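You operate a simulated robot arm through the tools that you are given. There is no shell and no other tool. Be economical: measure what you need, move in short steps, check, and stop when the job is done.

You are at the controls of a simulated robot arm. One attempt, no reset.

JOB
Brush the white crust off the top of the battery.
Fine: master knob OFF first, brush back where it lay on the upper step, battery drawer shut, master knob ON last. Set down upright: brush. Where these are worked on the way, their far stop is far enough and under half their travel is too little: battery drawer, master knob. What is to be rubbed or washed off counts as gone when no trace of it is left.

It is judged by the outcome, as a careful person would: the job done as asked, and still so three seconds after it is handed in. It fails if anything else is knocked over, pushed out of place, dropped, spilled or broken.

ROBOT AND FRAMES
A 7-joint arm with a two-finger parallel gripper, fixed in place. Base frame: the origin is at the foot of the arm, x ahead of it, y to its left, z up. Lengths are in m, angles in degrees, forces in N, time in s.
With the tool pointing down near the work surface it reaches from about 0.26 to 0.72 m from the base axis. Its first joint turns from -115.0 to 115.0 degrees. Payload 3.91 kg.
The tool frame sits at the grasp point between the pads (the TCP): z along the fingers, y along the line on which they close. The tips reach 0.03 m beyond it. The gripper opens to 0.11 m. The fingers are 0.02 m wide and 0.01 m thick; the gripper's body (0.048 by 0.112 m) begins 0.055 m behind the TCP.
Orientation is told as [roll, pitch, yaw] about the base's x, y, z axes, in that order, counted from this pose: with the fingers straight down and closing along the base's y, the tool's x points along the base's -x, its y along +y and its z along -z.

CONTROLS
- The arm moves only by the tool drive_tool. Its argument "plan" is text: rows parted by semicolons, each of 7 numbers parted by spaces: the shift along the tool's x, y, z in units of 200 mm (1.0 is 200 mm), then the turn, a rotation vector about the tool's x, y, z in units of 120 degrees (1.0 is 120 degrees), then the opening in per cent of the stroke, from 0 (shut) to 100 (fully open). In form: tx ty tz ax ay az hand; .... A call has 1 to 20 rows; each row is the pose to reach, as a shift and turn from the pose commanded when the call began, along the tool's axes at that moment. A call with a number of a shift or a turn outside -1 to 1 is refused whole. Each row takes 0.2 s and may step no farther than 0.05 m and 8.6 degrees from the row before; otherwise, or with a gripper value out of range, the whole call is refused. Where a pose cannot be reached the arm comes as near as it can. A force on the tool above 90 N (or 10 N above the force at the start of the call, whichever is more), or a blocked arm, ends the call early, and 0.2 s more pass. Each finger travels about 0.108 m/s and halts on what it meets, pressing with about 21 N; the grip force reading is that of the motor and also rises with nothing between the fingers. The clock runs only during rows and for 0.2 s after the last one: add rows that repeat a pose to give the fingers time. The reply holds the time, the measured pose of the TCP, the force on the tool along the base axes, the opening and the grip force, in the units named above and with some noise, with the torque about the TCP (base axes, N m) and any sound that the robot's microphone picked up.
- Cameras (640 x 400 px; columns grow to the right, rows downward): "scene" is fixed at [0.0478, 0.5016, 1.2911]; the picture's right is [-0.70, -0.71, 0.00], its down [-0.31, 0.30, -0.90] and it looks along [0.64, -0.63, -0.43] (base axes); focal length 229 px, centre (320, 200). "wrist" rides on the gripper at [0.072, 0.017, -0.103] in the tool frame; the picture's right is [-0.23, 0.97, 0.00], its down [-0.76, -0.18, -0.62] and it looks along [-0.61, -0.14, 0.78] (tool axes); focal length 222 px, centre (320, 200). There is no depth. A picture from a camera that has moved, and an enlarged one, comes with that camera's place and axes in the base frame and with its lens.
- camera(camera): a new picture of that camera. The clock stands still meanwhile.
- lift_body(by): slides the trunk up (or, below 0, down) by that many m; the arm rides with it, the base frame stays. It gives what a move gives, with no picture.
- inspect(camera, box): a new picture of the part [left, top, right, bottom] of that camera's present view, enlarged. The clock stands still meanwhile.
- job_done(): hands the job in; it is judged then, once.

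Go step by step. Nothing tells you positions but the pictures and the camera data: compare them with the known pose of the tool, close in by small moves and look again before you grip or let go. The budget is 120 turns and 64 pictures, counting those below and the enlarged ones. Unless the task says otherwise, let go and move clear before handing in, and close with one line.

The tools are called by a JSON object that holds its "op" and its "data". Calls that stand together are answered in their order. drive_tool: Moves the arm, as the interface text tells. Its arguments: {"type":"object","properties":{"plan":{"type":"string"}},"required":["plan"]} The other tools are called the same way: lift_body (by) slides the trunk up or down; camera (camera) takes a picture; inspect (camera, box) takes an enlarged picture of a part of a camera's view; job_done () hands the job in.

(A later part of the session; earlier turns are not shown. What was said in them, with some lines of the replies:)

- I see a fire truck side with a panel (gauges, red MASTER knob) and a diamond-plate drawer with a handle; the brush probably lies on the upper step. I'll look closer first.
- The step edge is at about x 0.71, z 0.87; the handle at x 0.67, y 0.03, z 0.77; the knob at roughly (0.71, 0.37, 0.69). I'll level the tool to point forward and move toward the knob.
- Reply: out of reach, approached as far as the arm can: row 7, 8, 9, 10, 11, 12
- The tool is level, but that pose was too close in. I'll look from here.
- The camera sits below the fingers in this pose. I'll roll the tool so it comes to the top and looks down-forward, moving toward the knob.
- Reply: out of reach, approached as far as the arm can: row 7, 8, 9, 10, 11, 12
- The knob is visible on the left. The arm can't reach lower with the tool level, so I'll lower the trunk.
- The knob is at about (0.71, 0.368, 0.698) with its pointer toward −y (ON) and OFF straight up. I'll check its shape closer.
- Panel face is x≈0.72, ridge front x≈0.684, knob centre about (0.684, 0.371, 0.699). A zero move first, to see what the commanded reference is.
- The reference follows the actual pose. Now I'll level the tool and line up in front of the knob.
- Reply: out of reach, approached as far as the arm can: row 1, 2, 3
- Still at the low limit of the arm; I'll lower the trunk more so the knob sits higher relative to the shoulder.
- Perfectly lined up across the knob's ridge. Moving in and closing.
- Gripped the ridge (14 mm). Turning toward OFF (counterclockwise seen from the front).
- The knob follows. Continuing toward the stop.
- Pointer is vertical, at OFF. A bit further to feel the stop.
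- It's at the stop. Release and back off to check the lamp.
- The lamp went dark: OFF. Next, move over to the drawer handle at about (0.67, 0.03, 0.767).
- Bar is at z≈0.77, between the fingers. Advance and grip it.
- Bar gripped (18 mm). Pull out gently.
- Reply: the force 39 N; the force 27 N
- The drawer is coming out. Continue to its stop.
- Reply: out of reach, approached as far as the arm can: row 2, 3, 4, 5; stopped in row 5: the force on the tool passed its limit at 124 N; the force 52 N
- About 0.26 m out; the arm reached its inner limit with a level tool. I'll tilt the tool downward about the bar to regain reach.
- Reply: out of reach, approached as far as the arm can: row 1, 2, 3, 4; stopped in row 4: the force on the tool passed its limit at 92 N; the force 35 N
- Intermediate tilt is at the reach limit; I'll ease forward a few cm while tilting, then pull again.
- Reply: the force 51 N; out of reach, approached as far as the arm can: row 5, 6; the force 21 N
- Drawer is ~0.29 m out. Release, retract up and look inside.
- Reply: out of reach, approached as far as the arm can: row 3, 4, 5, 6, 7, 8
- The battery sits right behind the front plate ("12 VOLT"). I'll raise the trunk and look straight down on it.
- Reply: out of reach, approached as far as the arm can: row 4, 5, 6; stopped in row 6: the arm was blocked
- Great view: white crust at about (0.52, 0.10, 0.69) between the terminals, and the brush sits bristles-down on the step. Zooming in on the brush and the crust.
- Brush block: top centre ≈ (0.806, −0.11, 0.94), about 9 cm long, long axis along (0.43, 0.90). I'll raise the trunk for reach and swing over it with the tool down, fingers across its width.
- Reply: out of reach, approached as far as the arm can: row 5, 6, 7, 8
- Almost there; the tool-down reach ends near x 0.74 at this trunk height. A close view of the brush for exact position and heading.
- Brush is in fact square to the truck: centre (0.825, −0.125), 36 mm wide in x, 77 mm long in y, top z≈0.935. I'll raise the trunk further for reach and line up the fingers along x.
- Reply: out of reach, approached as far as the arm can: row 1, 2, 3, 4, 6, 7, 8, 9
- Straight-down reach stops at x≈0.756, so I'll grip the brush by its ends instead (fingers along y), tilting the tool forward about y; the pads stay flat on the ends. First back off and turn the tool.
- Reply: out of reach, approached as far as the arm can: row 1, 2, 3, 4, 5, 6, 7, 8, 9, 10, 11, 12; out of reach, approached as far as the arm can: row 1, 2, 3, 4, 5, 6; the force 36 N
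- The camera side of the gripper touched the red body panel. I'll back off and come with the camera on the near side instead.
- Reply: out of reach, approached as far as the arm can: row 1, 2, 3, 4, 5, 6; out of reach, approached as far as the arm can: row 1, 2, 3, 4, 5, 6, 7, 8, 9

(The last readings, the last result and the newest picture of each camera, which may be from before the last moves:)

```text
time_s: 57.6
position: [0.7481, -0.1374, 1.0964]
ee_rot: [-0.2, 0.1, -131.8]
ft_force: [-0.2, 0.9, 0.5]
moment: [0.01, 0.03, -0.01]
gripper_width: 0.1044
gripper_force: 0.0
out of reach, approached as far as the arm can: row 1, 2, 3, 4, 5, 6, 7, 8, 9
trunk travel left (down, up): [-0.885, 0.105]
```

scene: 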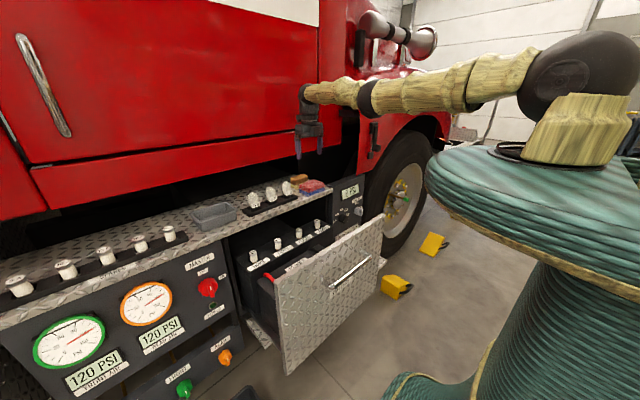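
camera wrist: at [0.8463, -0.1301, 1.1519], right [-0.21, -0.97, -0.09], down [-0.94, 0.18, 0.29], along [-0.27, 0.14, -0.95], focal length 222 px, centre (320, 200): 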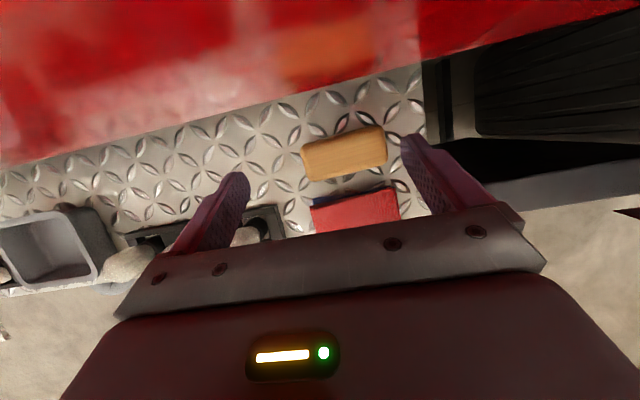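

It seems stuck near the straight-arm singularity. I'll move up first, then in.

{"op": "drive_tool", "data": {"plan": "0 0 -0.15 0 0 -0.05 95;0 0 -0.3 0 0 -0.1 95;0 0 -0.45 0 0 -0.15 95;-0.05 -0.05 -0.6 0 0 -0.2 95;-0.1 -0.1 -0.75 0 0 -0.25 95;-0.15 -0.15 -0.9 0 0 -0.3 95;-0.2 -0.2 -1 0 0 -0.35 95;-0.2 -0.2 -1 0 0 -0.35 95"}}

```text
time_s: 59.5
position: [0.6923, -0.1431, 1.2966]
ee_rot: [0.0, 0.0, -89.9]
ft_force: [0.4, -1.4, -0.3]
moment: [0.04, 0.03, 0.03]
gripper_width: 0.1048
gripper_force: 0.0
out of reach, approached as far as the arm can: row 3
trunk travel left (down, up): [-0.885, 0.105]
```

{"op": "drive_tool", "data": {"plan": "0.02 0 0.05 0 0 -0.07 95;0.04 0 0.1 0 0 -0.14 95;0.06 0 0.15 0 0 -0.21 95;0.09 0 0.2 0 0 -0.28 95;0.09 0 0.2 0 0 -0.35 95;0.09 0 0.2 0 0 -0.42 95;0.09 0 0.2 0 0 -0.49 95;0.09 0 0.2 0 0 -0.56 95;0.09 0 0.2 0 0 -0.63 95;0.09 0 0.2 0 0 -0.69 95;0.09 0 0.2 0 0 -0.75 95;0.09 0 0.2 0 0 -0.75 95"}}

```text
time_s: 62.0
position: [0.6912, -0.1241, 1.2583]
ee_rot: [0.1, 0.2, 0.1]
ft_force: [0.3, 0.0, -1.0]
moment: [0.01, 0.03, 0.02]
gripper_width: 0.1045
gripper_force: 0.1
trunk travel left (down, up): [-0.885, 0.105]
```

{"op": "drive_tool", "data": {"plan": "0 0 0.1 0 -0.06 0 95;0 0 0.25 0 -0.12 0 95;-0.1 0 0.4 0 -0.17 0 95;-0.2 0 0.55 0 -0.208 0 95;-0.3 0 0.7 0 -0.208 0 95;-0.4 0 0.85 0 -0.208 0 95;-0.5 0 0.98 0 -0.208 0 95;-0.5 0 0.98 0 -0.208 0 95"}}

{"op": "camera", "data": {"camera": "wrist"}}

```text
time_s: 63.9
position: [0.7914, -0.1222, 1.0616]
ee_rot: [0.2, -24.8, 0.1]
ft_force: [-0.6, -0.7, -0.6]
moment: [0.02, 0.01, -0.01]
gripper_width: 0.1044
gripper_force: 0.1
trunk travel left (down, up): [-0.885, 0.105]
```

```text
26 pictures are left
camera wrist: at [0.6832, -0.1061, 1.1241], right [0.21, 0.97, 0.1], down [0.43, -0.18, 0.89], along [0.88, -0.14, -0.45], focal length 222 px, centre (320, 200)
```

wrist: 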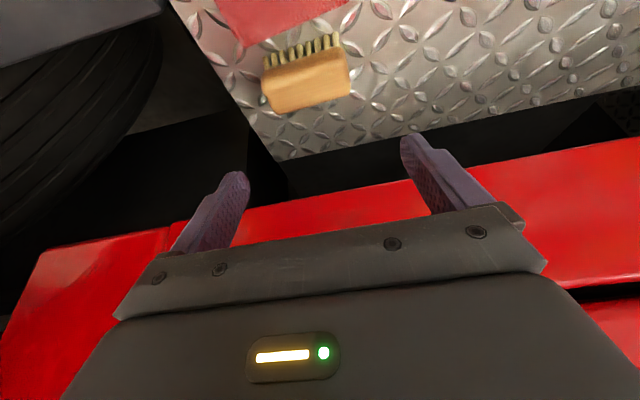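

Fully reachable now with 25° tilt, and the brush is centred at (0.82, −0.126). Descending around its ends.

{"op": "drive_tool", "data": {"plan": "0.036 -0.01 0.16 0 0 0 97;0.073 -0.02 0.33 0 0 0 97;0.11 -0.02 0.49 0 0 0 97;0.11 -0.02 0.49 0 0 0 97"}}

{"op": "inspect", "data": {"camera": "wrist", "box": [160, 0, 520, 225]}}

{"op": "inspect", "data": {"camera": "scene", "box": [240, 120, 360, 220]}}

```text
time_s: 64.8
position: [0.8134, -0.1258, 0.9624]
ee_rot: [0.1, -24.9, 0.0]
ft_force: [0.8, -0.1, 0.6]
moment: [0.02, 0.0, 0.0]
gripper_width: 0.1069
gripper_force: 0.0
trunk travel left (down, up): [-0.885, 0.105]
```

```text
1.78 times, centred on (340, 112) of wrist
camera zoom: at [0.7046, -0.1091, 1.0253], right [0.2, 0.97, 0.1], down [0.43, -0.18, 0.89], along [0.88, -0.14, -0.45], focal length 395 px, centre (284, 356)
```

zoom: 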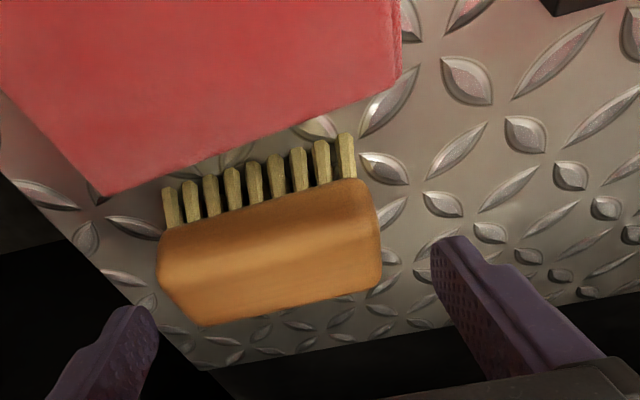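

```text
4.00 times, centred on (300, 170) of scene
camera zoom: at [0.0478, 0.5016, 1.2911], right [-0.7, -0.71, 0.0], down [-0.31, 0.3, -0.9], along [0.64, -0.63, -0.43], focal length 917 px, centre (400, 320)
```

zoom: 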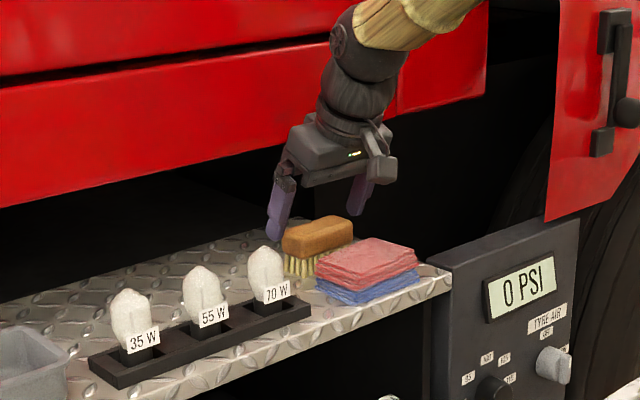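

Aligned. Final descent and grip.

{"op": "drive_tool", "data": {"plan": "0.02 -0.004 0.07 0 0 0 97;0.042 -0.005 0.146 0 0 0 97;0.042 -0.005 0.146 0 0 0 97;0.042 -0.005 0.146 0 0 0 55;0.042 -0.005 0.146 0 0 0 55;0.042 -0.005 0.146 0 0 0 55;0.042 -0.005 0.146 0 0 0 55"}}

{"op": "inspect", "data": {"camera": "wrist", "box": [160, 0, 520, 225]}}

```text
time_s: 66.5
position: [0.8142, -0.129, 0.9331]
ee_rot: [0.0, -24.9, 0.0]
ft_force: [-0.3, -1.0, 0.4]
moment: [0.05, 0.03, 0.02]
gripper_width: 0.0845
gripper_force: 21.1
trunk travel left (down, up): [-0.885, 0.105]
```

```text
1.78 times, centred on (340, 112) of wrist
camera zoom: at [0.7058, -0.111, 0.9963], right [0.21, 0.97, 0.1], down [0.43, -0.18, 0.89], along [0.88, -0.14, -0.45], focal length 395 px, centre (284, 356)
```

zoom: 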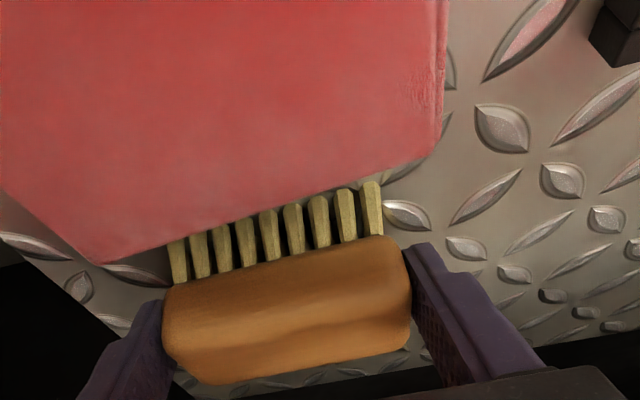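

Gripped at 84.5 mm (TCP 0.814, −0.129, 0.933 – to be remembered for the return). Lift.

{"op": "drive_tool", "data": {"plan": "0 0 0 0 0 0 45;-0.05 0 -0.113 0 0 0 45;-0.1 0 -0.227 0 0 0 45;-0.21 0 -0.454 0 0 0 45;-0.1 0 -0.6 0 0 0 45;0.1 0 -0.8 0 0 0 45;0.1 0 -0.8 0 0 0 45"}}

{"op": "inspect", "data": {"camera": "scene", "box": [220, 80, 380, 220]}}

```text
refused: row 4 steps farther than a row can; nothing moved
```

```text
2.86 times, centred on (300, 150) of scene
camera zoom: at [0.0478, 0.5016, 1.2911], right [-0.7, -0.71, 0.0], down [-0.31, 0.3, -0.9], along [0.64, -0.63, -0.43], focal length 655 px, centre (377, 343)
```

zoom: 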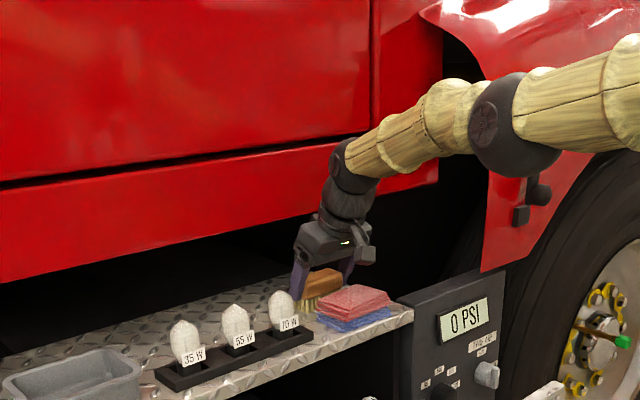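

{"op": "drive_tool", "data": {"plan": "0 0 0 0 0 0 45;-0.063 0 -0.136 0 0 0 45;-0.126 0 -0.272 0 0 0 45;-0.189 0 -0.409 0 0 0 45;-0.251 0 -0.545 0 0 0 45;-0.07 0 -0.629 0 0 0 45;0.11 0 -0.713 0 0 0 45;0.29 0 -0.797 0 0 0 45;0.47 0 -0.881 0 0 0 45;0.47 0 -0.881 0 0 0 45"}}

{"op": "camera", "data": {"camera": "wrist"}}

```text
time_s: 68.7
position: [0.6594, -0.13, 1.0546]
ee_rot: [0.1, -24.8, 0.1]
ft_force: [0.1, -0.4, -1.6]
moment: [-0.02, 0.0, 0.01]
gripper_width: 0.0842
gripper_force: 20.5
trunk travel left (down, up): [-0.885, 0.105]
```

```text
21 pictures are left
camera wrist: at [0.5494, -0.1121, 1.118], right [0.21, 0.97, 0.1], down [0.43, -0.18, 0.89], along [0.88, -0.14, -0.45], focal length 222 px, centre (320, 200)
```

wrist: 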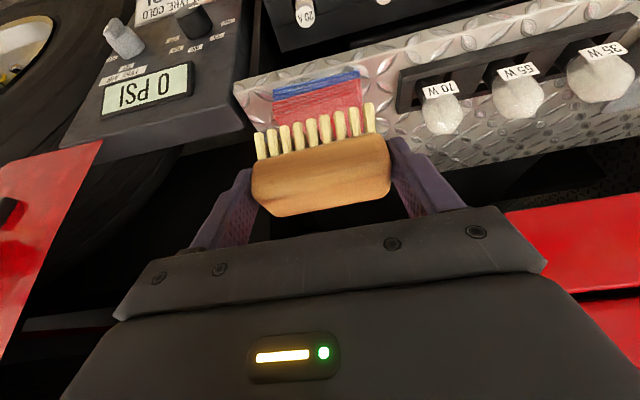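

Brush is held firmly and upright. Now swing it over the battery, turning its long axis along x (yaw −90).

{"op": "drive_tool", "data": {"plan": "0.0625 0.083 -0.004 0.0262 0 0.0568 45;0.125 0.166 -0.008 0.0523 0 0.1135 45;0.1875 0.25 -0.011 0.0785 0 0.170 45;0.25 0.333 -0.015 0.1047 0 0.227 45;0.3125 0.416 -0.019 0.131 0 0.284 45;0.375 0.5 -0.023 0.157 0 0.3405 45;0.4375 0.583 -0.027 0.183 0 0.397 45;0.5 0.666 -0.03 0.209 0 0.454 45;0.5625 0.75 -0.034 0.2355 0 0.511 45;0.625 0.833 -0.038 0.2617 0 0.5675 45;0.6875 0.916 -0.042 0.288 0 0.624 45;0.75 1 -0.045 0.314 0 0.681 45;0.75 1 -0.045 0.314 0 0.681 45"}}

{"op": "camera", "data": {"camera": "wrist"}}

```text
time_s: 71.5
position: [0.5167, 0.0723, 1.0004]
ee_rot: [0.3, -24.6, -90.0]
ft_force: [0.9, -0.6, -1.2]
moment: [0.01, 0.0, -0.03]
gripper_width: 0.084
gripper_force: 20.7
trunk travel left (down, up): [-0.885, 0.105]
```

```text
20 pictures are left
camera wrist: at [0.5338, 0.1809, 1.0634], right [0.97, -0.21, 0.1], down [-0.18, -0.43, 0.88], along [-0.14, -0.88, -0.46], focal length 222 px, centre (320, 200)
```

wrist: 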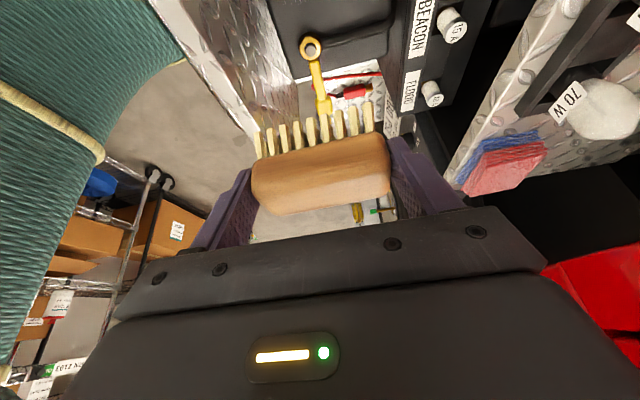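

Terminal top triangulates to z≈0.705, battery top ≈0.69. I'll descend over the crust centre to just above contact.

{"op": "drive_tool", "data": {"plan": "0.098 0 0.157 0 0 0 45;0.196 0 0.313 0 0 0 45;0.294 0 0.47 0 0 0 45;0.392 0 0.627 0 0 0 45;0.49 0 0.783 0 0 0 45;0.588 0 0.94 0 0 0 45;0.588 0 0.94 0 0 0 45"}}

{"op": "camera", "data": {"camera": "wrist"}}

```text
time_s: 73.0
position: [0.5165, 0.1013, 0.7802]
ee_rot: [0.2, -24.7, -90.0]
ft_force: [0.3, 0.0, -0.9]
moment: [0.04, 0.01, 0.02]
gripper_width: 0.0838
gripper_force: 20.7
trunk travel left (down, up): [-0.885, 0.105]
```

```text
19 pictures are left
camera wrist: at [0.5332, 0.2102, 0.843], right [0.97, -0.21, 0.1], down [-0.18, -0.43, 0.88], along [-0.14, -0.88, -0.46], focal length 222 px, centre (320, 200)
```

wrist: 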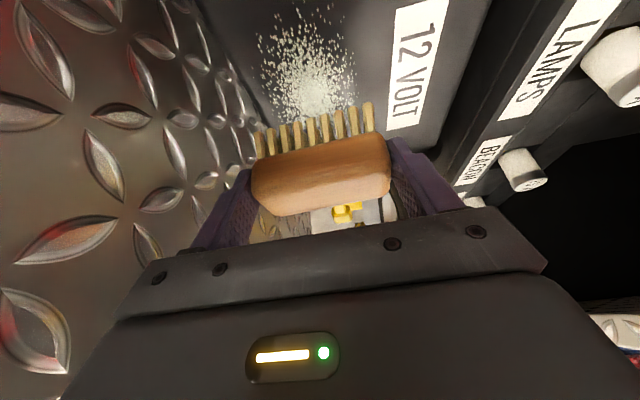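

Brush is squarely over the crust. Lowering in small steps to feel the contact.

{"op": "drive_tool", "data": {"plan": "0.021 0 0.045 0 0 0 45;0.042 0 0.09 0 0 0 45;0.052 0 0.113 0 0 0 45;0.052 0 0.113 0 0 0 45"}}

{"op": "drive_tool", "data": {"plan": "0.0063 0 0.0136 0 0 0 45;0.0126 0 0.0272 0 0 0 45;0.0126 0 0.0272 0 0 0 45"}}

```text
time_s: 74.0
position: [0.5172, 0.1005, 0.7555]
ee_rot: [0.1, -24.8, -90.0]
ft_force: [0.6, 0.2, -0.8]
moment: [0.03, 0.01, 0.0]
gripper_width: 0.0839
gripper_force: 20.9
trunk travel left (down, up): [-0.885, 0.105]
```

```text
time_s: 74.8
position: [0.518, 0.1003, 0.7489]
ee_rot: [0.1, -24.6, -90.0]
ft_force: [-0.3, 0.1, -1.1]
moment: [0.02, 0.03, 0.0]
gripper_width: 0.0842
gripper_force: 20.7
trunk travel left (down, up): [-0.885, 0.105]
```

{"op": "drive_tool", "data": {"plan": "0.0063 0 0.0136 0 0 0 45;0.0126 0 0.0272 0 0 0 45;0.0126 0 0.0272 0 0 0 45"}}

{"op": "inspect", "data": {"camera": "wrist", "box": [200, 0, 460, 220]}}

```text
time_s: 75.7
position: [0.5172, 0.0992, 0.7424]
ee_rot: [0.1, -24.7, -90.0]
ft_force: [0.3, -0.2, -1.2]
moment: [0.03, -0.02, 0.0]
gripper_width: 0.0838
gripper_force: 21.4
trunk travel left (down, up): [-0.885, 0.105]
```

```text
1.82 times, centred on (330, 110) of wrist
camera zoom: at [0.5349, 0.2094, 0.8059], right [0.97, -0.21, 0.1], down [-0.18, -0.43, 0.88], along [-0.14, -0.88, -0.46], focal length 404 px, centre (302, 364)
```

zoom: 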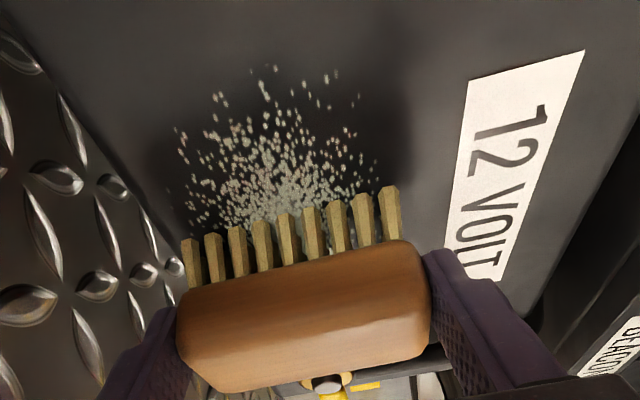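

Not yet touching; continue down.

{"op": "drive_tool", "data": {"plan": "0.0063 0 0.0136 0 0 0 45;0.0126 0 0.0272 0 0 0 45;0.0126 0 0.0272 0 0 0 45"}}

{"op": "drive_tool", "data": {"plan": "0.0063 0 0.0136 0 0 0 45;0.0126 0 0.0272 0 0 0 45;0.0126 0 0.0272 0 0 0 45"}}

```text
time_s: 76.5
position: [0.5183, 0.1001, 0.7383]
ee_rot: [0.4, -24.7, -90.0]
ft_force: [-0.7, 2.8, 19.6]
moment: [-0.11, 0.07, 0.25]
gripper_width: 0.084
gripper_force: 20.9
trunk travel left (down, up): [-0.885, 0.105]
```

```text
time_s: 77.2
position: [0.5177, 0.0993, 0.7321]
ee_rot: [0.3, -24.6, -90.1]
ft_force: [2.1, 1.6, 22.0]
moment: [-0.07, 0.02, 0.06]
gripper_width: 0.0836
gripper_force: 20.9
trunk travel left (down, up): [-0.885, 0.105]
```

Contact at about 20 N. Now scrub back and forth along y.

{"op": "drive_tool", "data": {"plan": "0.085 0 -0.0555 0 0 0 45;0.176 0 -0.097 0 0 0 45;0.244 0 -0.129 0 0 0 45;0.130 0 -0.0765 0 0 0 45;-0.006 0 -0.0136 0 0 0 45;-0.142 0 0.049 0 0 0 45;-0.278 0 0.112 0 0 0 45;-0.142 0 0.049 0 0 0 45;-0.006 0 -0.0136 0 0 0 45;0.130 0 -0.0765 0 0 0 45;0.244 0 -0.129 0 0 0 45;0.130 0 -0.0765 0 0 0 45;-0.006 0 -0.0136 0 0 0 45;-0.142 0 0.049 0 0 0 45;-0.278 0 0.112 0 0 0 45;-0.142 0 0.049 0 0 0 45;-0.006 0 -0.0136 0 0 0 45"}}

{"op": "inspect", "data": {"camera": "wrist", "box": [200, 0, 460, 220]}}

```text
time_s: 80.8
position: [0.5185, 0.0997, 0.7317]
ee_rot: [0.2, -24.6, -90.0]
ft_force: [0.9, 0.3, -0.8]
moment: [0.04, -0.01, 0.01]
gripper_width: 0.0836
gripper_force: 20.8
trunk travel left (down, up): [-0.885, 0.105]
```

```text
1.82 times, centred on (330, 110) of wrist
camera zoom: at [0.5358, 0.2093, 0.7961], right [0.97, -0.21, 0.1], down [-0.18, -0.43, 0.88], along [-0.14, -0.88, -0.46], focal length 404 px, centre (302, 364)
```

zoom: 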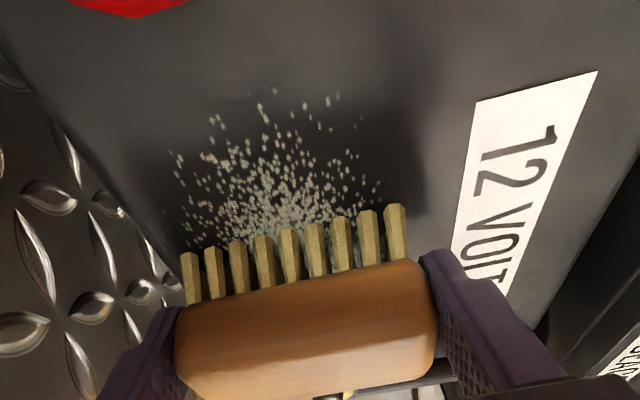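

The crust is fading. Press down slightly more and scrub again.

{"op": "drive_tool", "data": {"plan": "0.008 0 0.018 0 0 0 45;0.144 0 -0.045 0 0 0 45;0.258 0 -0.097 0 0 0 45;0.144 0 -0.045 0 0 0 45;0.008 0 0.018 0 0 0 45;-0.128 0 0.081 0 0 0 45;-0.264 0 0.144 0 0 0 45;-0.128 0 0.081 0 0 0 45;0.008 0 0.018 0 0 0 45;0.144 0 -0.045 0 0 0 45;0.258 0 -0.097 0 0 0 45;0.144 0 -0.045 0 0 0 45;0.008 0 0.018 0 0 0 45;-0.128 0 0.081 0 0 0 45;-0.264 0 0.144 0 0 0 45;-0.128 0 0.081 0 0 0 45;0.008 0 0.018 0 0 0 45;0.144 0 -0.045 0 0 0 45;0.258 0 -0.097 0 0 0 45;0.008 0 0.018 0 0 0 45"}}

```text
refused: row 20 steps farther than a row can; nothing moved
```

{"op": "drive_tool", "data": {"plan": "0.008 0 0.018 0 0 0 45;0.144 0 -0.045 0 0 0 45;0.258 0 -0.097 0 0 0 45;0.144 0 -0.045 0 0 0 45;0.008 0 0.018 0 0 0 45;-0.128 0 0.081 0 0 0 45;-0.264 0 0.144 0 0 0 45;-0.128 0 0.081 0 0 0 45;0.008 0 0.018 0 0 0 45;0.144 0 -0.045 0 0 0 45;0.258 0 -0.097 0 0 0 45;0.144 0 -0.045 0 0 0 45;0.008 0 0.018 0 0 0 45;-0.128 0 0.081 0 0 0 45;-0.264 0 0.144 0 0 0 45;-0.128 0 0.081 0 0 0 45;0.008 0 0.018 0 0 0 45;-0.128 0 0.081 0 0 0 45;-0.264 0 0.144 0 0 0 45"}}

{"op": "inspect", "data": {"camera": "wrist", "box": [200, 0, 460, 220]}}

```text
time_s: 84.8
position: [0.5204, 0.0394, 0.7288]
ee_rot: [0.2, -24.8, -90.0]
ft_force: [-0.6, 0.4, 3.0]
moment: [0.02, -0.13, 0.01]
gripper_width: 0.0837
gripper_force: 21.0
trunk travel left (down, up): [-0.885, 0.105]
```

```text
1.82 times, centred on (330, 110) of wrist
camera zoom: at [0.5359, 0.149, 0.7931], right [0.97, -0.21, 0.1], down [-0.18, -0.43, 0.88], along [-0.14, -0.88, -0.46], focal length 404 px, centre (302, 364)
```

zoom: 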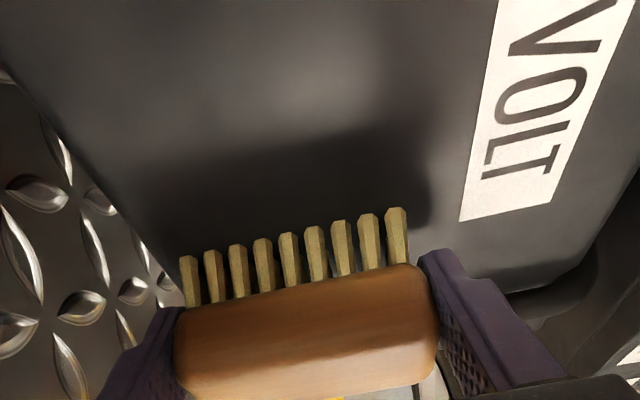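

That looks clean. Lift up and check for any remaining trace.

{"op": "drive_tool", "data": {"plan": "-0.084 0 -0.182 0 0 0 45;-0.168 0 -0.363 0 0 0 45;-0.252 0 -0.545 0 0 0 45;-0.336 0 -0.727 0 0 0 45;-0.32 0 -0.92 0 0 0 45;-0.22 0 -0.98 0 0 0 45;-0.05 0 -1 0 0 0 45;0.15 0 -1 0 0 0 45;0.15 0 -1 0 0 0 45"}}

{"op": "camera", "data": {"camera": "wrist"}}

```text
time_s: 86.8
position: [0.5183, 0.153, 0.8988]
ee_rot: [0.2, -24.7, -89.9]
ft_force: [0.3, -0.1, -1.6]
moment: [0.01, -0.01, -0.02]
gripper_width: 0.0836
gripper_force: 21.6
trunk travel left (down, up): [-0.885, 0.105]
```

```text
15 pictures are left
camera wrist: at [0.5351, 0.2624, 0.9634], right [0.97, -0.21, 0.1], down [-0.18, -0.43, 0.88], along [-0.14, -0.88, -0.46], focal length 222 px, centre (320, 200)
```

wrist: 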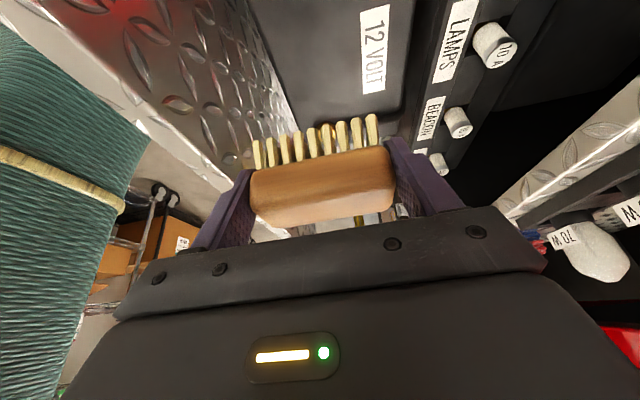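

{"op": "inspect", "data": {"camera": "wrist", "box": [230, 0, 430, 150]}}

```text
2.67 times, centred on (330, 75) of wrist
camera zoom: at [0.5351, 0.2624, 0.9634], right [0.97, -0.21, 0.1], down [-0.18, -0.43, 0.88], along [-0.14, -0.88, -0.46], focal length 592 px, centre (293, 533)
```

zoom: 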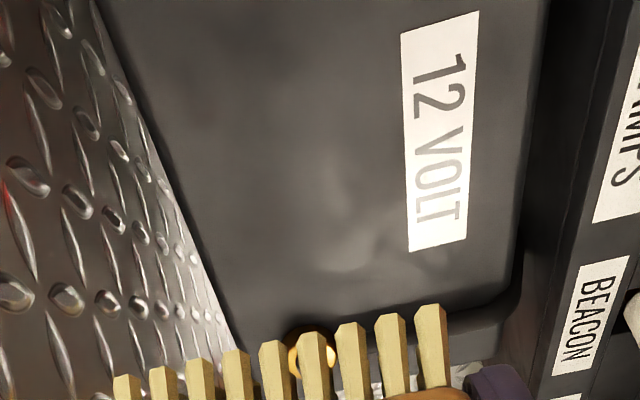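

Clean all across. Now carry the brush back: up, then reverse the swing.

{"op": "drive_tool", "data": {"plan": "-0.1 0 -0.2 0 0 0 45;-0.25 0 -0.28 0 0 0 45;-0.42 0 -0.28 0 0 0 45;-0.573 0 -0.286 0 0 0 45;-0.573 0 -0.286 0 0 0 45"}}

{"op": "drive_tool", "data": {"plan": "-0.083 0.0594 0.0136 -0.0262 0 -0.0568 45;-0.166 0.119 0.027 -0.0523 0 -0.1135 45;-0.25 0.178 0.041 -0.0785 0 -0.170 45;-0.333 0.238 0.054 -0.1047 0 -0.227 45;-0.416 0.297 0.068 -0.131 0 -0.284 45;-0.5 0.3565 0.0815 -0.157 0 -0.3405 45;-0.583 0.416 0.095 -0.183 0 -0.397 45;-0.666 0.475 0.109 -0.209 0 -0.454 45;-0.75 0.535 0.122 -0.2355 0 -0.511 45;-0.833 0.594 0.136 -0.2617 0 -0.5675 45;-0.916 0.654 0.149 -0.288 0 -0.624 45;-0.998 0.713 0.163 -0.314 0 -0.681 45;-0.998 0.713 0.163 -0.314 0 -0.681 45"}}

{"op": "camera", "data": {"camera": "wrist"}}

```text
time_s: 88.0
position: [0.5175, 0.0714, 0.9969]
ee_rot: [0.1, -24.7, -89.9]
ft_force: [-0.2, 0.0, -1.5]
moment: [0.0, 0.0, 0.02]
gripper_width: 0.0836
gripper_force: 20.8
trunk travel left (down, up): [-0.885, 0.105]
```

```text
time_s: 90.8
position: [0.6609, -0.1234, 1.0519]
ee_rot: [0.0, -24.9, 0.2]
ft_force: [-0.5, -0.2, -0.7]
moment: [0.0, 0.0, -0.02]
gripper_width: 0.0835
gripper_force: 21.2
trunk travel left (down, up): [-0.885, 0.105]
```

```text
13 pictures are left
camera wrist: at [0.5517, -0.1064, 1.1153], right [0.2, 0.97, 0.1], down [0.43, -0.18, 0.89], along [0.88, -0.14, -0.45], focal length 222 px, centre (320, 200)
```

wrist: 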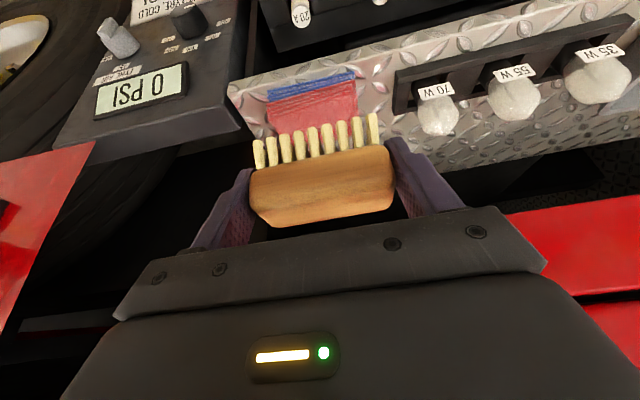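

Return to above the resting place and lower most of the way.

{"op": "drive_tool", "data": {"plan": "-0.174 -0.007 0.08 0 0 0 45;-0.348 -0.014 0.16 0 0 0 45;-0.522 -0.021 0.24 0 0 0 45;-0.696 -0.028 0.321 0 0 0 45;-0.626 -0.028 0.472 0 0 0 45;-0.556 -0.028 0.623 0 0 0 45;-0.486 -0.028 0.775 0 0 0 45;-0.486 -0.028 0.775 0 0 0 45"}}

{"op": "inspect", "data": {"camera": "scene", "box": [240, 120, 360, 220]}}

{"op": "inspect", "data": {"camera": "wrist", "box": [160, 0, 520, 225]}}

```text
time_s: 92.7
position: [0.8146, -0.1282, 0.952]
ee_rot: [0.0, -24.8, 0.0]
ft_force: [0.7, 0.4, -0.9]
moment: [-0.02, 0.02, 0.02]
gripper_width: 0.0833
gripper_force: 20.4
trunk travel left (down, up): [-0.885, 0.105]
```

```text
4.00 times, centred on (300, 170) of scene
camera zoom: at [0.0478, 0.5016, 1.2911], right [-0.7, -0.71, 0.0], down [-0.31, 0.3, -0.9], along [0.64, -0.63, -0.43], focal length 917 px, centre (400, 320)
```

zoom: 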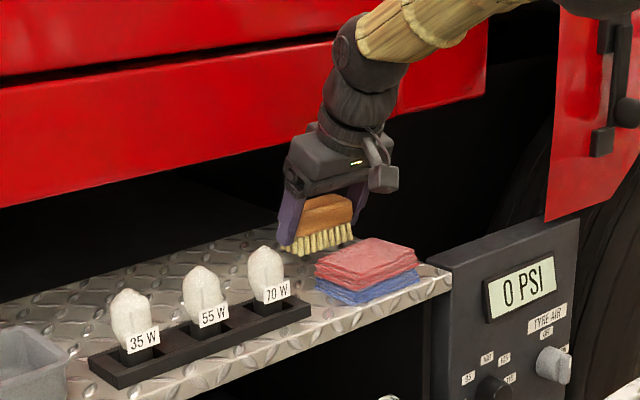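

```text
1.78 times, centred on (340, 112) of wrist
camera zoom: at [0.7051, -0.1115, 1.0151], right [0.2, 0.97, 0.1], down [0.43, -0.18, 0.89], along [0.88, -0.14, -0.45], focal length 395 px, centre (284, 356)
```

zoom: 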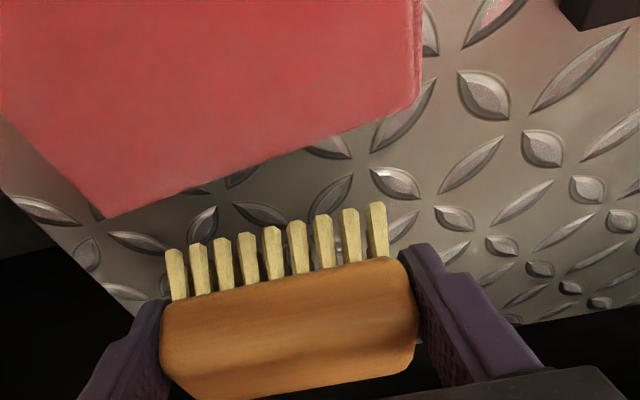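

Lower gently until it touches the step.

{"op": "drive_tool", "data": {"plan": "0.0105 0 0.0227 0 0 0 45;0.021 0 0.0454 0 0 0 45;0.0315 0 0.068 0 0 0 45;0.042 0 0.0908 0 0 0 45;0.048 0 0.104 0 0 0 45;0.048 0 0.104 0 0 0 45"}}

{"op": "drive_tool", "data": {"plan": "0.003 0 0.0068 0 0 0 45;0.006 0 0.0136 0 0 0 45;0.006 0 0.0136 0 0 0 45"}}

```text
time_s: 94.0
position: [0.8135, -0.1285, 0.9278]
ee_rot: [0.1, -24.9, 0.0]
ft_force: [0.4, 0.5, -1.0]
moment: [0.0, 0.02, -0.03]
gripper_width: 0.0837
gripper_force: 20.7
trunk travel left (down, up): [-0.885, 0.105]
```

```text
time_s: 94.8
position: [0.8142, -0.1293, 0.9276]
ee_rot: [0.1, -24.9, 0.0]
ft_force: [0.5, -0.4, -1.2]
moment: [-0.03, 0.01, 0.0]
gripper_width: 0.0838
gripper_force: 21.1
trunk travel left (down, up): [-0.885, 0.105]
```

{"op": "drive_tool", "data": {"plan": "0.004 0 0.009 0 0 0 45;0.0084 0 0.018 0 0 0 45;0.0084 0 0.018 0 0 0 45"}}

{"op": "inspect", "data": {"camera": "wrist", "box": [160, 0, 520, 225]}}

```text
time_s: 95.7
position: [0.8121, -0.1293, 0.9253]
ee_rot: [0.2, -25.1, -0.1]
ft_force: [2.1, -1.4, 6.9]
moment: [0.17, 0.0, -0.03]
gripper_width: 0.0836
gripper_force: 21.3
trunk travel left (down, up): [-0.885, 0.105]
```

```text
1.78 times, centred on (340, 112) of wrist
camera zoom: at [0.7029, -0.112, 0.9879], right [0.2, 0.97, 0.1], down [0.43, -0.18, 0.89], along [0.88, -0.14, -0.45], focal length 395 px, centre (284, 356)
```

zoom: 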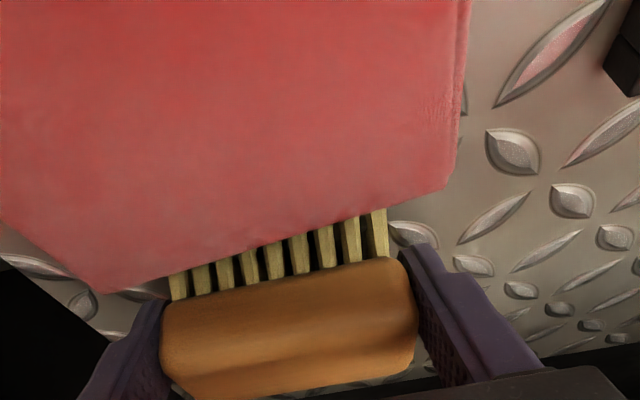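

Touching at ~8 N in its old spot. Release and retreat straight up.

{"op": "drive_tool", "data": {"plan": "0 0 0 0 0 0 80;0 0 0 0 0 0 97;0 0 0 0 0 0 97;-0.04 0 -0.09 0 0 0 97;-0.126 0 -0.272 0 0 0 97;-0.189 0 -0.409 0 0 0 97;-0.251 0 -0.545 0 0 0 97;-0.07 0 -0.629 0 0 0 97;0.11 0 -0.713 0 0 0 97;0.29 0 -0.797 0 0 0 97;0.47 0 -0.881 0 0 0 97;0.47 0 -0.881 0 0 0 97"}}

{"op": "camera", "data": {"camera": "wrist"}}

{"op": "inspect", "data": {"camera": "scene", "box": [240, 120, 360, 220]}}

```text
time_s: 98.2
position: [0.6562, -0.1306, 1.0436]
ee_rot: [0.1, -24.8, 0.0]
ft_force: [-0.1, -0.1, -0.5]
moment: [-0.01, -0.03, 0.0]
gripper_width: 0.1068
gripper_force: 0.1
trunk travel left (down, up): [-0.885, 0.105]
```

```text
9 pictures are left
camera wrist: at [0.5465, -0.1134, 1.1069], right [0.2, 0.97, 0.1], down [0.43, -0.18, 0.89], along [0.88, -0.14, -0.45], focal length 222 px, centre (320, 200)
```

wrist: 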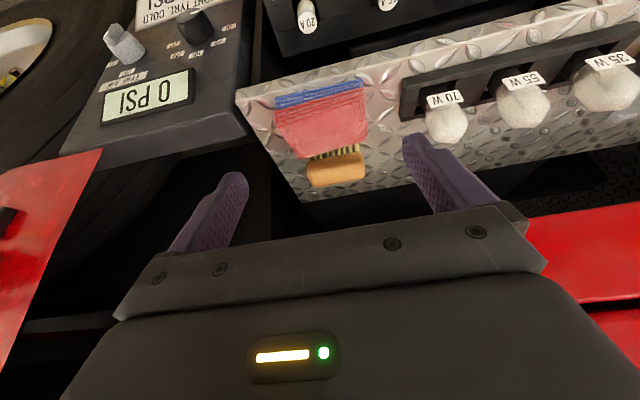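

```text
4.00 times, centred on (300, 170) of scene
camera zoom: at [0.0478, 0.5016, 1.2911], right [-0.7, -0.71, 0.0], down [-0.31, 0.3, -0.9], along [0.64, -0.63, -0.43], focal length 917 px, centre (400, 320)
```

zoom: 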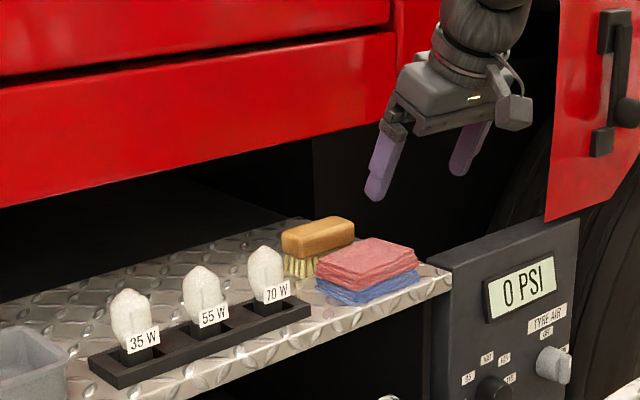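

The brush sits exactly as before. Next the drawer: close the fingers and reposition the arm in front of the drawer (trunk lower), to push the front plate shut.

{"op": "drive_tool", "data": {"plan": "0.01 0 -0.15 0 0 0 60;0.02 0 -0.3 0 0 0 30;0.03 0.1 -0.45 0 0 0 0;0.045 0.25 -0.6 0 0 0 0;0.06 0.4 -0.75 0 0 0 0;0.07 0.5 -0.88 0 0 0 0;0.08 0.6 -0.973 0 0 0 0;0.08 0.6 -0.973 0 0 0 0"}}

{"op": "lift_body", "data": {"by": -0.25}}

```text
time_s: 100.0
position: [0.5567, -0.0104, 1.2139]
ee_rot: [0.1, -24.9, -0.1]
ft_force: [-0.2, 0.7, -0.3]
moment: [-0.04, -0.01, 0.03]
gripper_width: 0.0
gripper_force: 20.9
trunk travel left (down, up): [-0.885, 0.105]
```

```text
time_s: 102.6
position: [0.5568, -0.0091, 0.9637]
ee_rot: [0.2, -24.9, 0.0]
ft_force: [0.8, -0.2, 0.2]
moment: [0.02, 0.0, 0.04]
gripper_width: 0.0
gripper_force: 21.0
trunk travel left (down, up): [-0.635, 0.355]
```

{"op": "drive_tool", "data": {"plan": "0 0 -0.19 0 0 0 0;0 0 -0.38 0 0 0 0;0 0.1 -0.57 0 0 0 0;0.005 0.15 -0.76 0 0 0 0;0.007 0.2 -0.94 0 0 0 0;0.007 0.2 -0.94 0 0 0 0"}}

{"op": "drive_tool", "data": {"plan": "0.1 0 -0.13 0 0 0 0;0.2 0 -0.26 0 0 0 0;0.3 0 -0.39 0 0 0 0;0.405 0 -0.518 0 0 0 0;0.405 0 -0.518 0 0 0 0"}}

{"op": "camera", "data": {"camera": "wrist"}}

```text
time_s: 104.0
position: [0.4774, 0.0299, 1.1338]
ee_rot: [0.1, -24.9, 0.0]
ft_force: [-0.7, -0.1, 0.7]
moment: [-0.02, -0.01, 0.01]
gripper_width: 0.0002
gripper_force: 21.4
trunk travel left (down, up): [-0.635, 0.355]
```

```text
time_s: 105.2
position: [0.3699, 0.0331, 1.1871]
ee_rot: [0.2, -24.9, 0.0]
ft_force: [0.1, -0.8, 0.5]
moment: [-0.02, -0.01, 0.02]
gripper_width: 0.0002
gripper_force: 20.8
out of reach, approached as far as the arm can: row 4, 5
trunk travel left (down, up): [-0.635, 0.355]
```

```text
7 pictures are left
camera wrist: at [0.2601, 0.0509, 1.2509], right [0.21, 0.97, 0.1], down [0.43, -0.18, 0.89], along [0.88, -0.14, -0.45], focal length 222 px, centre (320, 200)
```

wrist: 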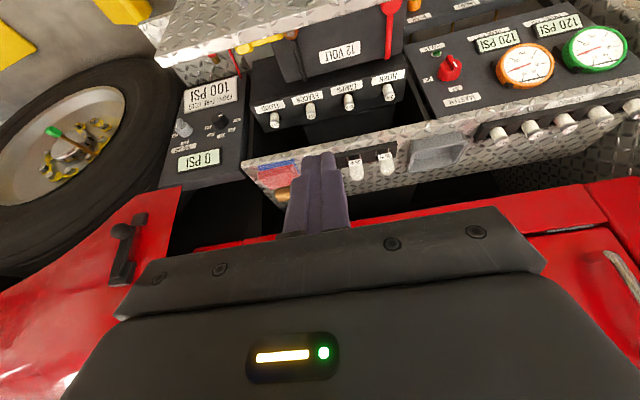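

{"op": "inspect", "data": {"camera": "wrist", "box": [260, 0, 420, 100]}}

{"op": "lift_body", "data": {"by": -0.28}}

```text
4.00 times, centred on (340, 50) of wrist
camera zoom: at [0.2601, 0.0509, 1.2509], right [0.21, 0.97, 0.1], down [0.43, -0.18, 0.89], along [0.88, -0.14, -0.45], focal length 888 px, centre (240, 800)
```

zoom: 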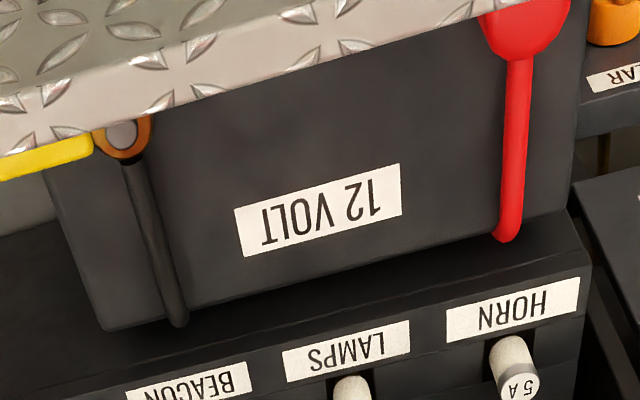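

```text
time_s: 108.1
position: [0.3744, 0.0345, 0.8943]
ee_rot: [-0.3, -22.5, 0.1]
ft_force: [-0.1, -0.6, -0.6]
moment: [0.03, -0.01, 0.01]
gripper_width: 0.0
gripper_force: 20.7
trunk travel left (down, up): [-0.355, 0.635]
```

Battery is clean. Check the gripper's position in front of the drawer.

{"op": "inspect", "data": {"camera": "scene", "box": [240, 170, 440, 330]}}

```text
2.50 times, centred on (340, 250) of scene
camera zoom: at [0.0478, 0.5016, 1.2911], right [-0.7, -0.71, 0.0], down [-0.31, 0.3, -0.9], along [0.64, -0.63, -0.43], focal length 573 px, centre (270, 75)
```

zoom: 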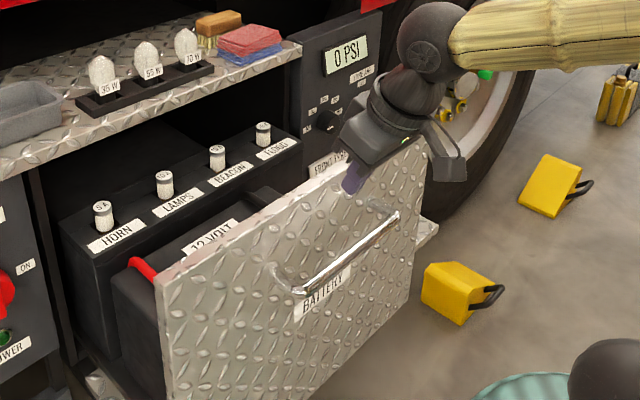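

{"op": "drive_tool", "data": {"plan": "0.04 0 0.1 0 0 0 0;0.086 0 0.208 0 0 0 0;0.086 0 0.208 0 0 0 0"}}

```text
time_s: 108.9
position: [0.3715, 0.0336, 0.8617]
ee_rot: [0.0, -24.5, -0.1]
ft_force: [0.7, -0.1, -0.8]
moment: [0.01, -0.02, 0.04]
gripper_width: 0.0
gripper_force: 21.3
trunk travel left (down, up): [-0.355, 0.635]
```

Push the drawer in.

{"op": "drive_tool", "data": {"plan": "-0.091 0 0.0415 0 0 0 0;-0.182 0 0.083 0 0 0 0;-0.273 0 0.1245 0 0 0 0;-0.364 0 0.166 0 0 0 0;-0.455 0 0.2075 0 0 0 0;-0.546 0 0.249 0 0 0 0;-0.637 0 0.29 0 0 0 0;-0.728 0 0.332 0 0 0 0;-0.728 0 0.332 0 0 0 0"}}

```text
time_s: 110.9
position: [0.5336, 0.0324, 0.8645]
ee_rot: [0.1, -25.0, 0.0]
ft_force: [0.9, 0.0, -0.7]
moment: [0.03, 0.01, 0.0]
gripper_width: 0.0001
gripper_force: 20.9
trunk travel left (down, up): [-0.355, 0.635]
```

{"op": "inspect", "data": {"camera": "scene", "box": [190, 150, 430, 330]}}

```text
2.22 times, centred on (310, 240) of scene
camera zoom: at [0.0478, 0.5016, 1.2911], right [-0.7, -0.71, 0.0], down [-0.31, 0.3, -0.9], along [0.64, -0.63, -0.43], focal length 510 px, centre (342, 111)
```

zoom: 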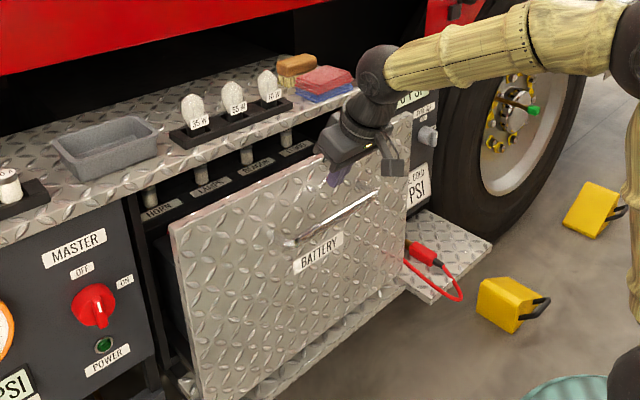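

Works well. Continue to the closed position.

{"op": "drive_tool", "data": {"plan": "-0.091 0 0.0415 0 0 0 0;-0.182 0 0.083 0 0 0 0;-0.273 0 0.1245 0 0 0 0;-0.364 0 0.166 0 0 0 0;-0.455 0 0.2075 0 0 0 0;-0.546 0 0.249 0 0 0 0;-0.591 0 0.27 0 0 0 0;-0.637 0 0.29 0 0 0 0;-0.66 0 0.301 0 0 0 0;-0.683 0 0.311 0 0 0 0;-0.705 0 0.321 0 0 0 0;-0.728 0 0.332 0 0 0 0;-0.728 0 0.332 0 0 0 0"}}

```text
time_s: 113.7
position: [0.6866, 0.0345, 0.8648]
ee_rot: [0.0, -24.3, 0.0]
ft_force: [-44.7, -0.9, -3.9]
moment: [0.33, 1.13, -0.02]
gripper_width: 0.0
gripper_force: 21.1
trunk travel left (down, up): [-0.355, 0.635]
```

The drawer is firmly at its stop. Back off and move over toward the knob.

{"op": "drive_tool", "data": {"plan": "0.1 0 -0.046 0 0 0 0;0.3 0 -0.137 0 0 0 0;0.5 0 -0.228 0 0 0 0;0.623 0 -0.284 0 0 0 0;0.623 0.2 -0.284 0 -0.06 0 0;0.623 0.4 -0.284 0 -0.12 0 0;0.623 0.6 -0.284 0 -0.18 0 10;0.623 0.8 -0.284 0 -0.24 0 20;0.623 1 -0.284 0 -0.3 0 36;0.623 1 -0.284 0 -0.36 0 36;0.623 1 -0.284 0 -0.36 0 36"}}

```text
time_s: 116.1
position: [0.5533, 0.2351, 0.8643]
ee_rot: [0.2, -68.1, -0.1]
ft_force: [0.2, 0.4, 0.7]
moment: [-0.02, 0.0, 0.0]
gripper_width: 0.0397
gripper_force: 0.0
trunk travel left (down, up): [-0.355, 0.635]
```

{"op": "lift_body", "data": {"by": -0.27}}

```text
time_s: 118.8
position: [0.5525, 0.2348, 0.5942]
ee_rot: [0.3, -68.1, -0.1]
ft_force: [-0.1, -0.4, -0.3]
moment: [-0.02, -0.02, 0.02]
gripper_width: 0.0396
gripper_force: 0.0
trunk travel left (down, up): [-0.085, 0.905]
```

{"op": "drive_tool", "data": {"plan": "-0.116 0.1355 0.007 0 -0.0365 0 36;-0.232 0.271 0.014 0 -0.073 0 36;-0.348 0.4065 0.021 0 -0.1095 0 36;-0.464 0.542 0.028 0 -0.146 0 36;-0.58 0.6775 0.036 0 -0.1825 0 36;-0.58 0.6775 0.036 0 -0.1825 0 36"}}

{"op": "inspect", "data": {"camera": "scene", "box": [160, 180, 360, 330]}}

```text
time_s: 120.2
position: [0.6014, 0.3695, 0.6997]
ee_rot: [74.9, -89.8, -74.8]
ft_force: [0.9, -0.1, -0.7]
moment: [0.01, 0.02, 0.01]
gripper_width: 0.0397
gripper_force: 0.1
trunk travel left (down, up): [-0.085, 0.905]
```

```text
2.67 times, centred on (260, 255) of scene
camera zoom: at [0.0478, 0.5016, 1.2911], right [-0.7, -0.71, 0.0], down [-0.31, 0.3, -0.9], along [0.64, -0.63, -0.43], focal length 612 px, centre (480, 53)
```

zoom: 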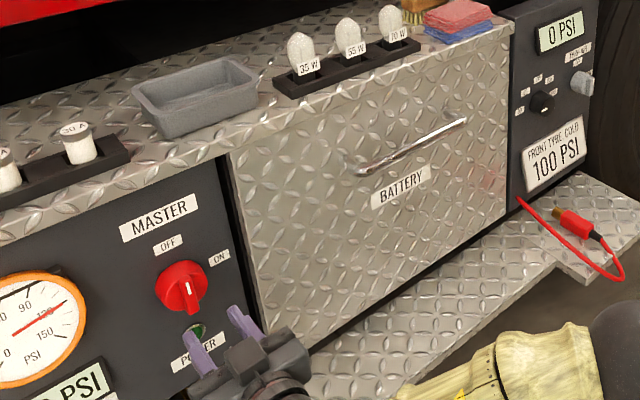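

Drawer is shut; knob pointer at OFF. Move in, grip the ridge, and turn clockwise to ON.

{"op": "drive_tool", "data": {"plan": "0.004 0.004 0.15 0 0 0 36;0.004 0.004 0.308 0 0 0 36;0.004 0.004 0.308 0 0 0 36;0.004 0.004 0.308 0 0 0 0;0.004 0.004 0.308 0 0 0 0"}}

```text
time_s: 121.4
position: [0.6639, 0.3685, 0.6979]
ee_rot: [37.7, -89.9, -37.5]
ft_force: [-0.6, -3.0, -2.2]
moment: [0.06, 0.1, -0.12]
gripper_width: 0.0138
gripper_force: 44.4
trunk travel left (down, up): [-0.085, 0.905]
```

{"op": "drive_tool", "data": {"plan": "0 0 0 0 0 0.06 0;0 0 0 0 0 0.12 0;0 0 0 0 0 0.18 0;0 0 0 0 0 0.24 0;0 0 0 0 0 0.3 0;0 0 0 0 0 0.36 0;0 0 0 0 0 0.42 0;0 0 0 0 0 0.48 0;0 0 0 0 0 0.54 0;0 0 0 0 0 0.6 0;0 0 0 0 0 0.66 0;0 0 0 0 0 0.72 0;0 0 0 0 0 0.76 0;0 0 0 0 0 0.79 0;0 0 0 0 0 0.79 0"}}

```text
time_s: 124.6
position: [0.6628, 0.3699, 0.6997]
ee_rot: [90.0, 5.1, -89.9]
ft_force: [12.6, 2.9, 22.9]
moment: [-1.19, -0.55, 0.73]
gripper_width: 0.0151
gripper_force: 45.1
trunk travel left (down, up): [-0.085, 0.905]
```

At the ON stop (reaction torque felt). Relax slightly, release and back off.

{"op": "drive_tool", "data": {"plan": "0 0 0 0 0 -0.04 0;0 0 0 0 0 -0.04 20;0 0 0 0 0 -0.04 40;0 0 -0.2 0 0 -0.04 40;0 0 -0.4 0 0 -0.04 40;0 0 -0.6 0 0 -0.04 40;0 0 -0.6 0 0 -0.04 40"}}

{"op": "camera", "data": {"camera": "wrist"}}

{"op": "camera", "data": {"camera": "scene"}}

```text
time_s: 126.2
position: [0.5455, 0.372, 0.6991]
ee_rot: [89.8, 0.1, -90.0]
ft_force: [0.2, 0.3, 0.2]
moment: [0.02, 0.03, -0.02]
gripper_width: 0.0442
gripper_force: 0.0
trunk travel left (down, up): [-0.085, 0.905]
```

```text
2 pictures are left
camera wrist: at [0.4424, 0.4444, 0.7158], right [0.0, -0.23, 0.97], down [-0.62, -0.76, -0.18], along [0.78, -0.61, -0.14], focal length 222 px, centre (320, 200)
```

wrist: 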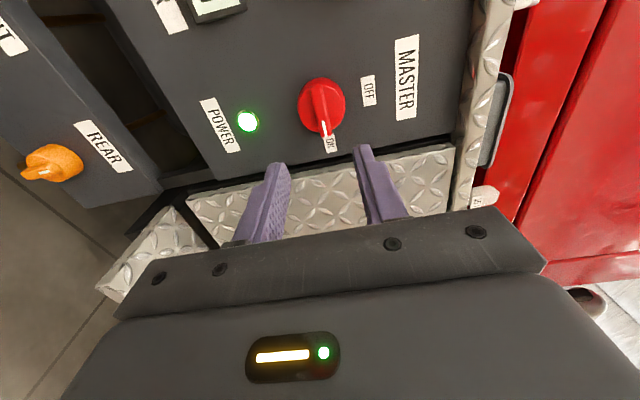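

```text
1 pictures are left
```

scene: 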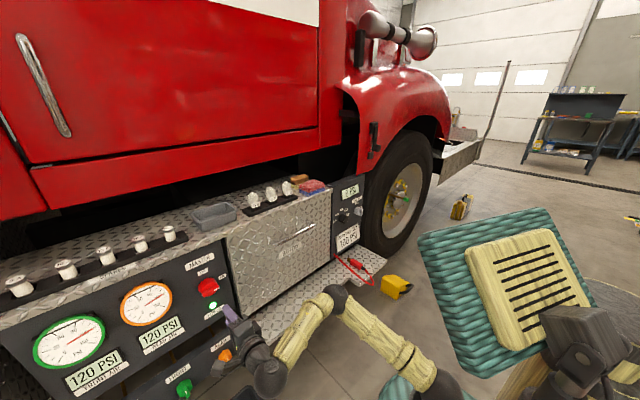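

The power lamp is lit, the knob points to ON, the drawer is shut, and the brush is back upright on the step. The arm is clear, so I'm handing in.

{"op": "job_done", "data": {}}

```text
The job is handed in.
```

The white crust is brushed off the top of the battery, with no trace visible in the last close-up. The master knob was turned OFF first and ON last, the brush is back upright where it lay on the upper step, and the battery drawer is shut. While reaching for the brush, the gripper briefly touched the red body panel (about 35 N), and I saw nothing moved or damaged by it.
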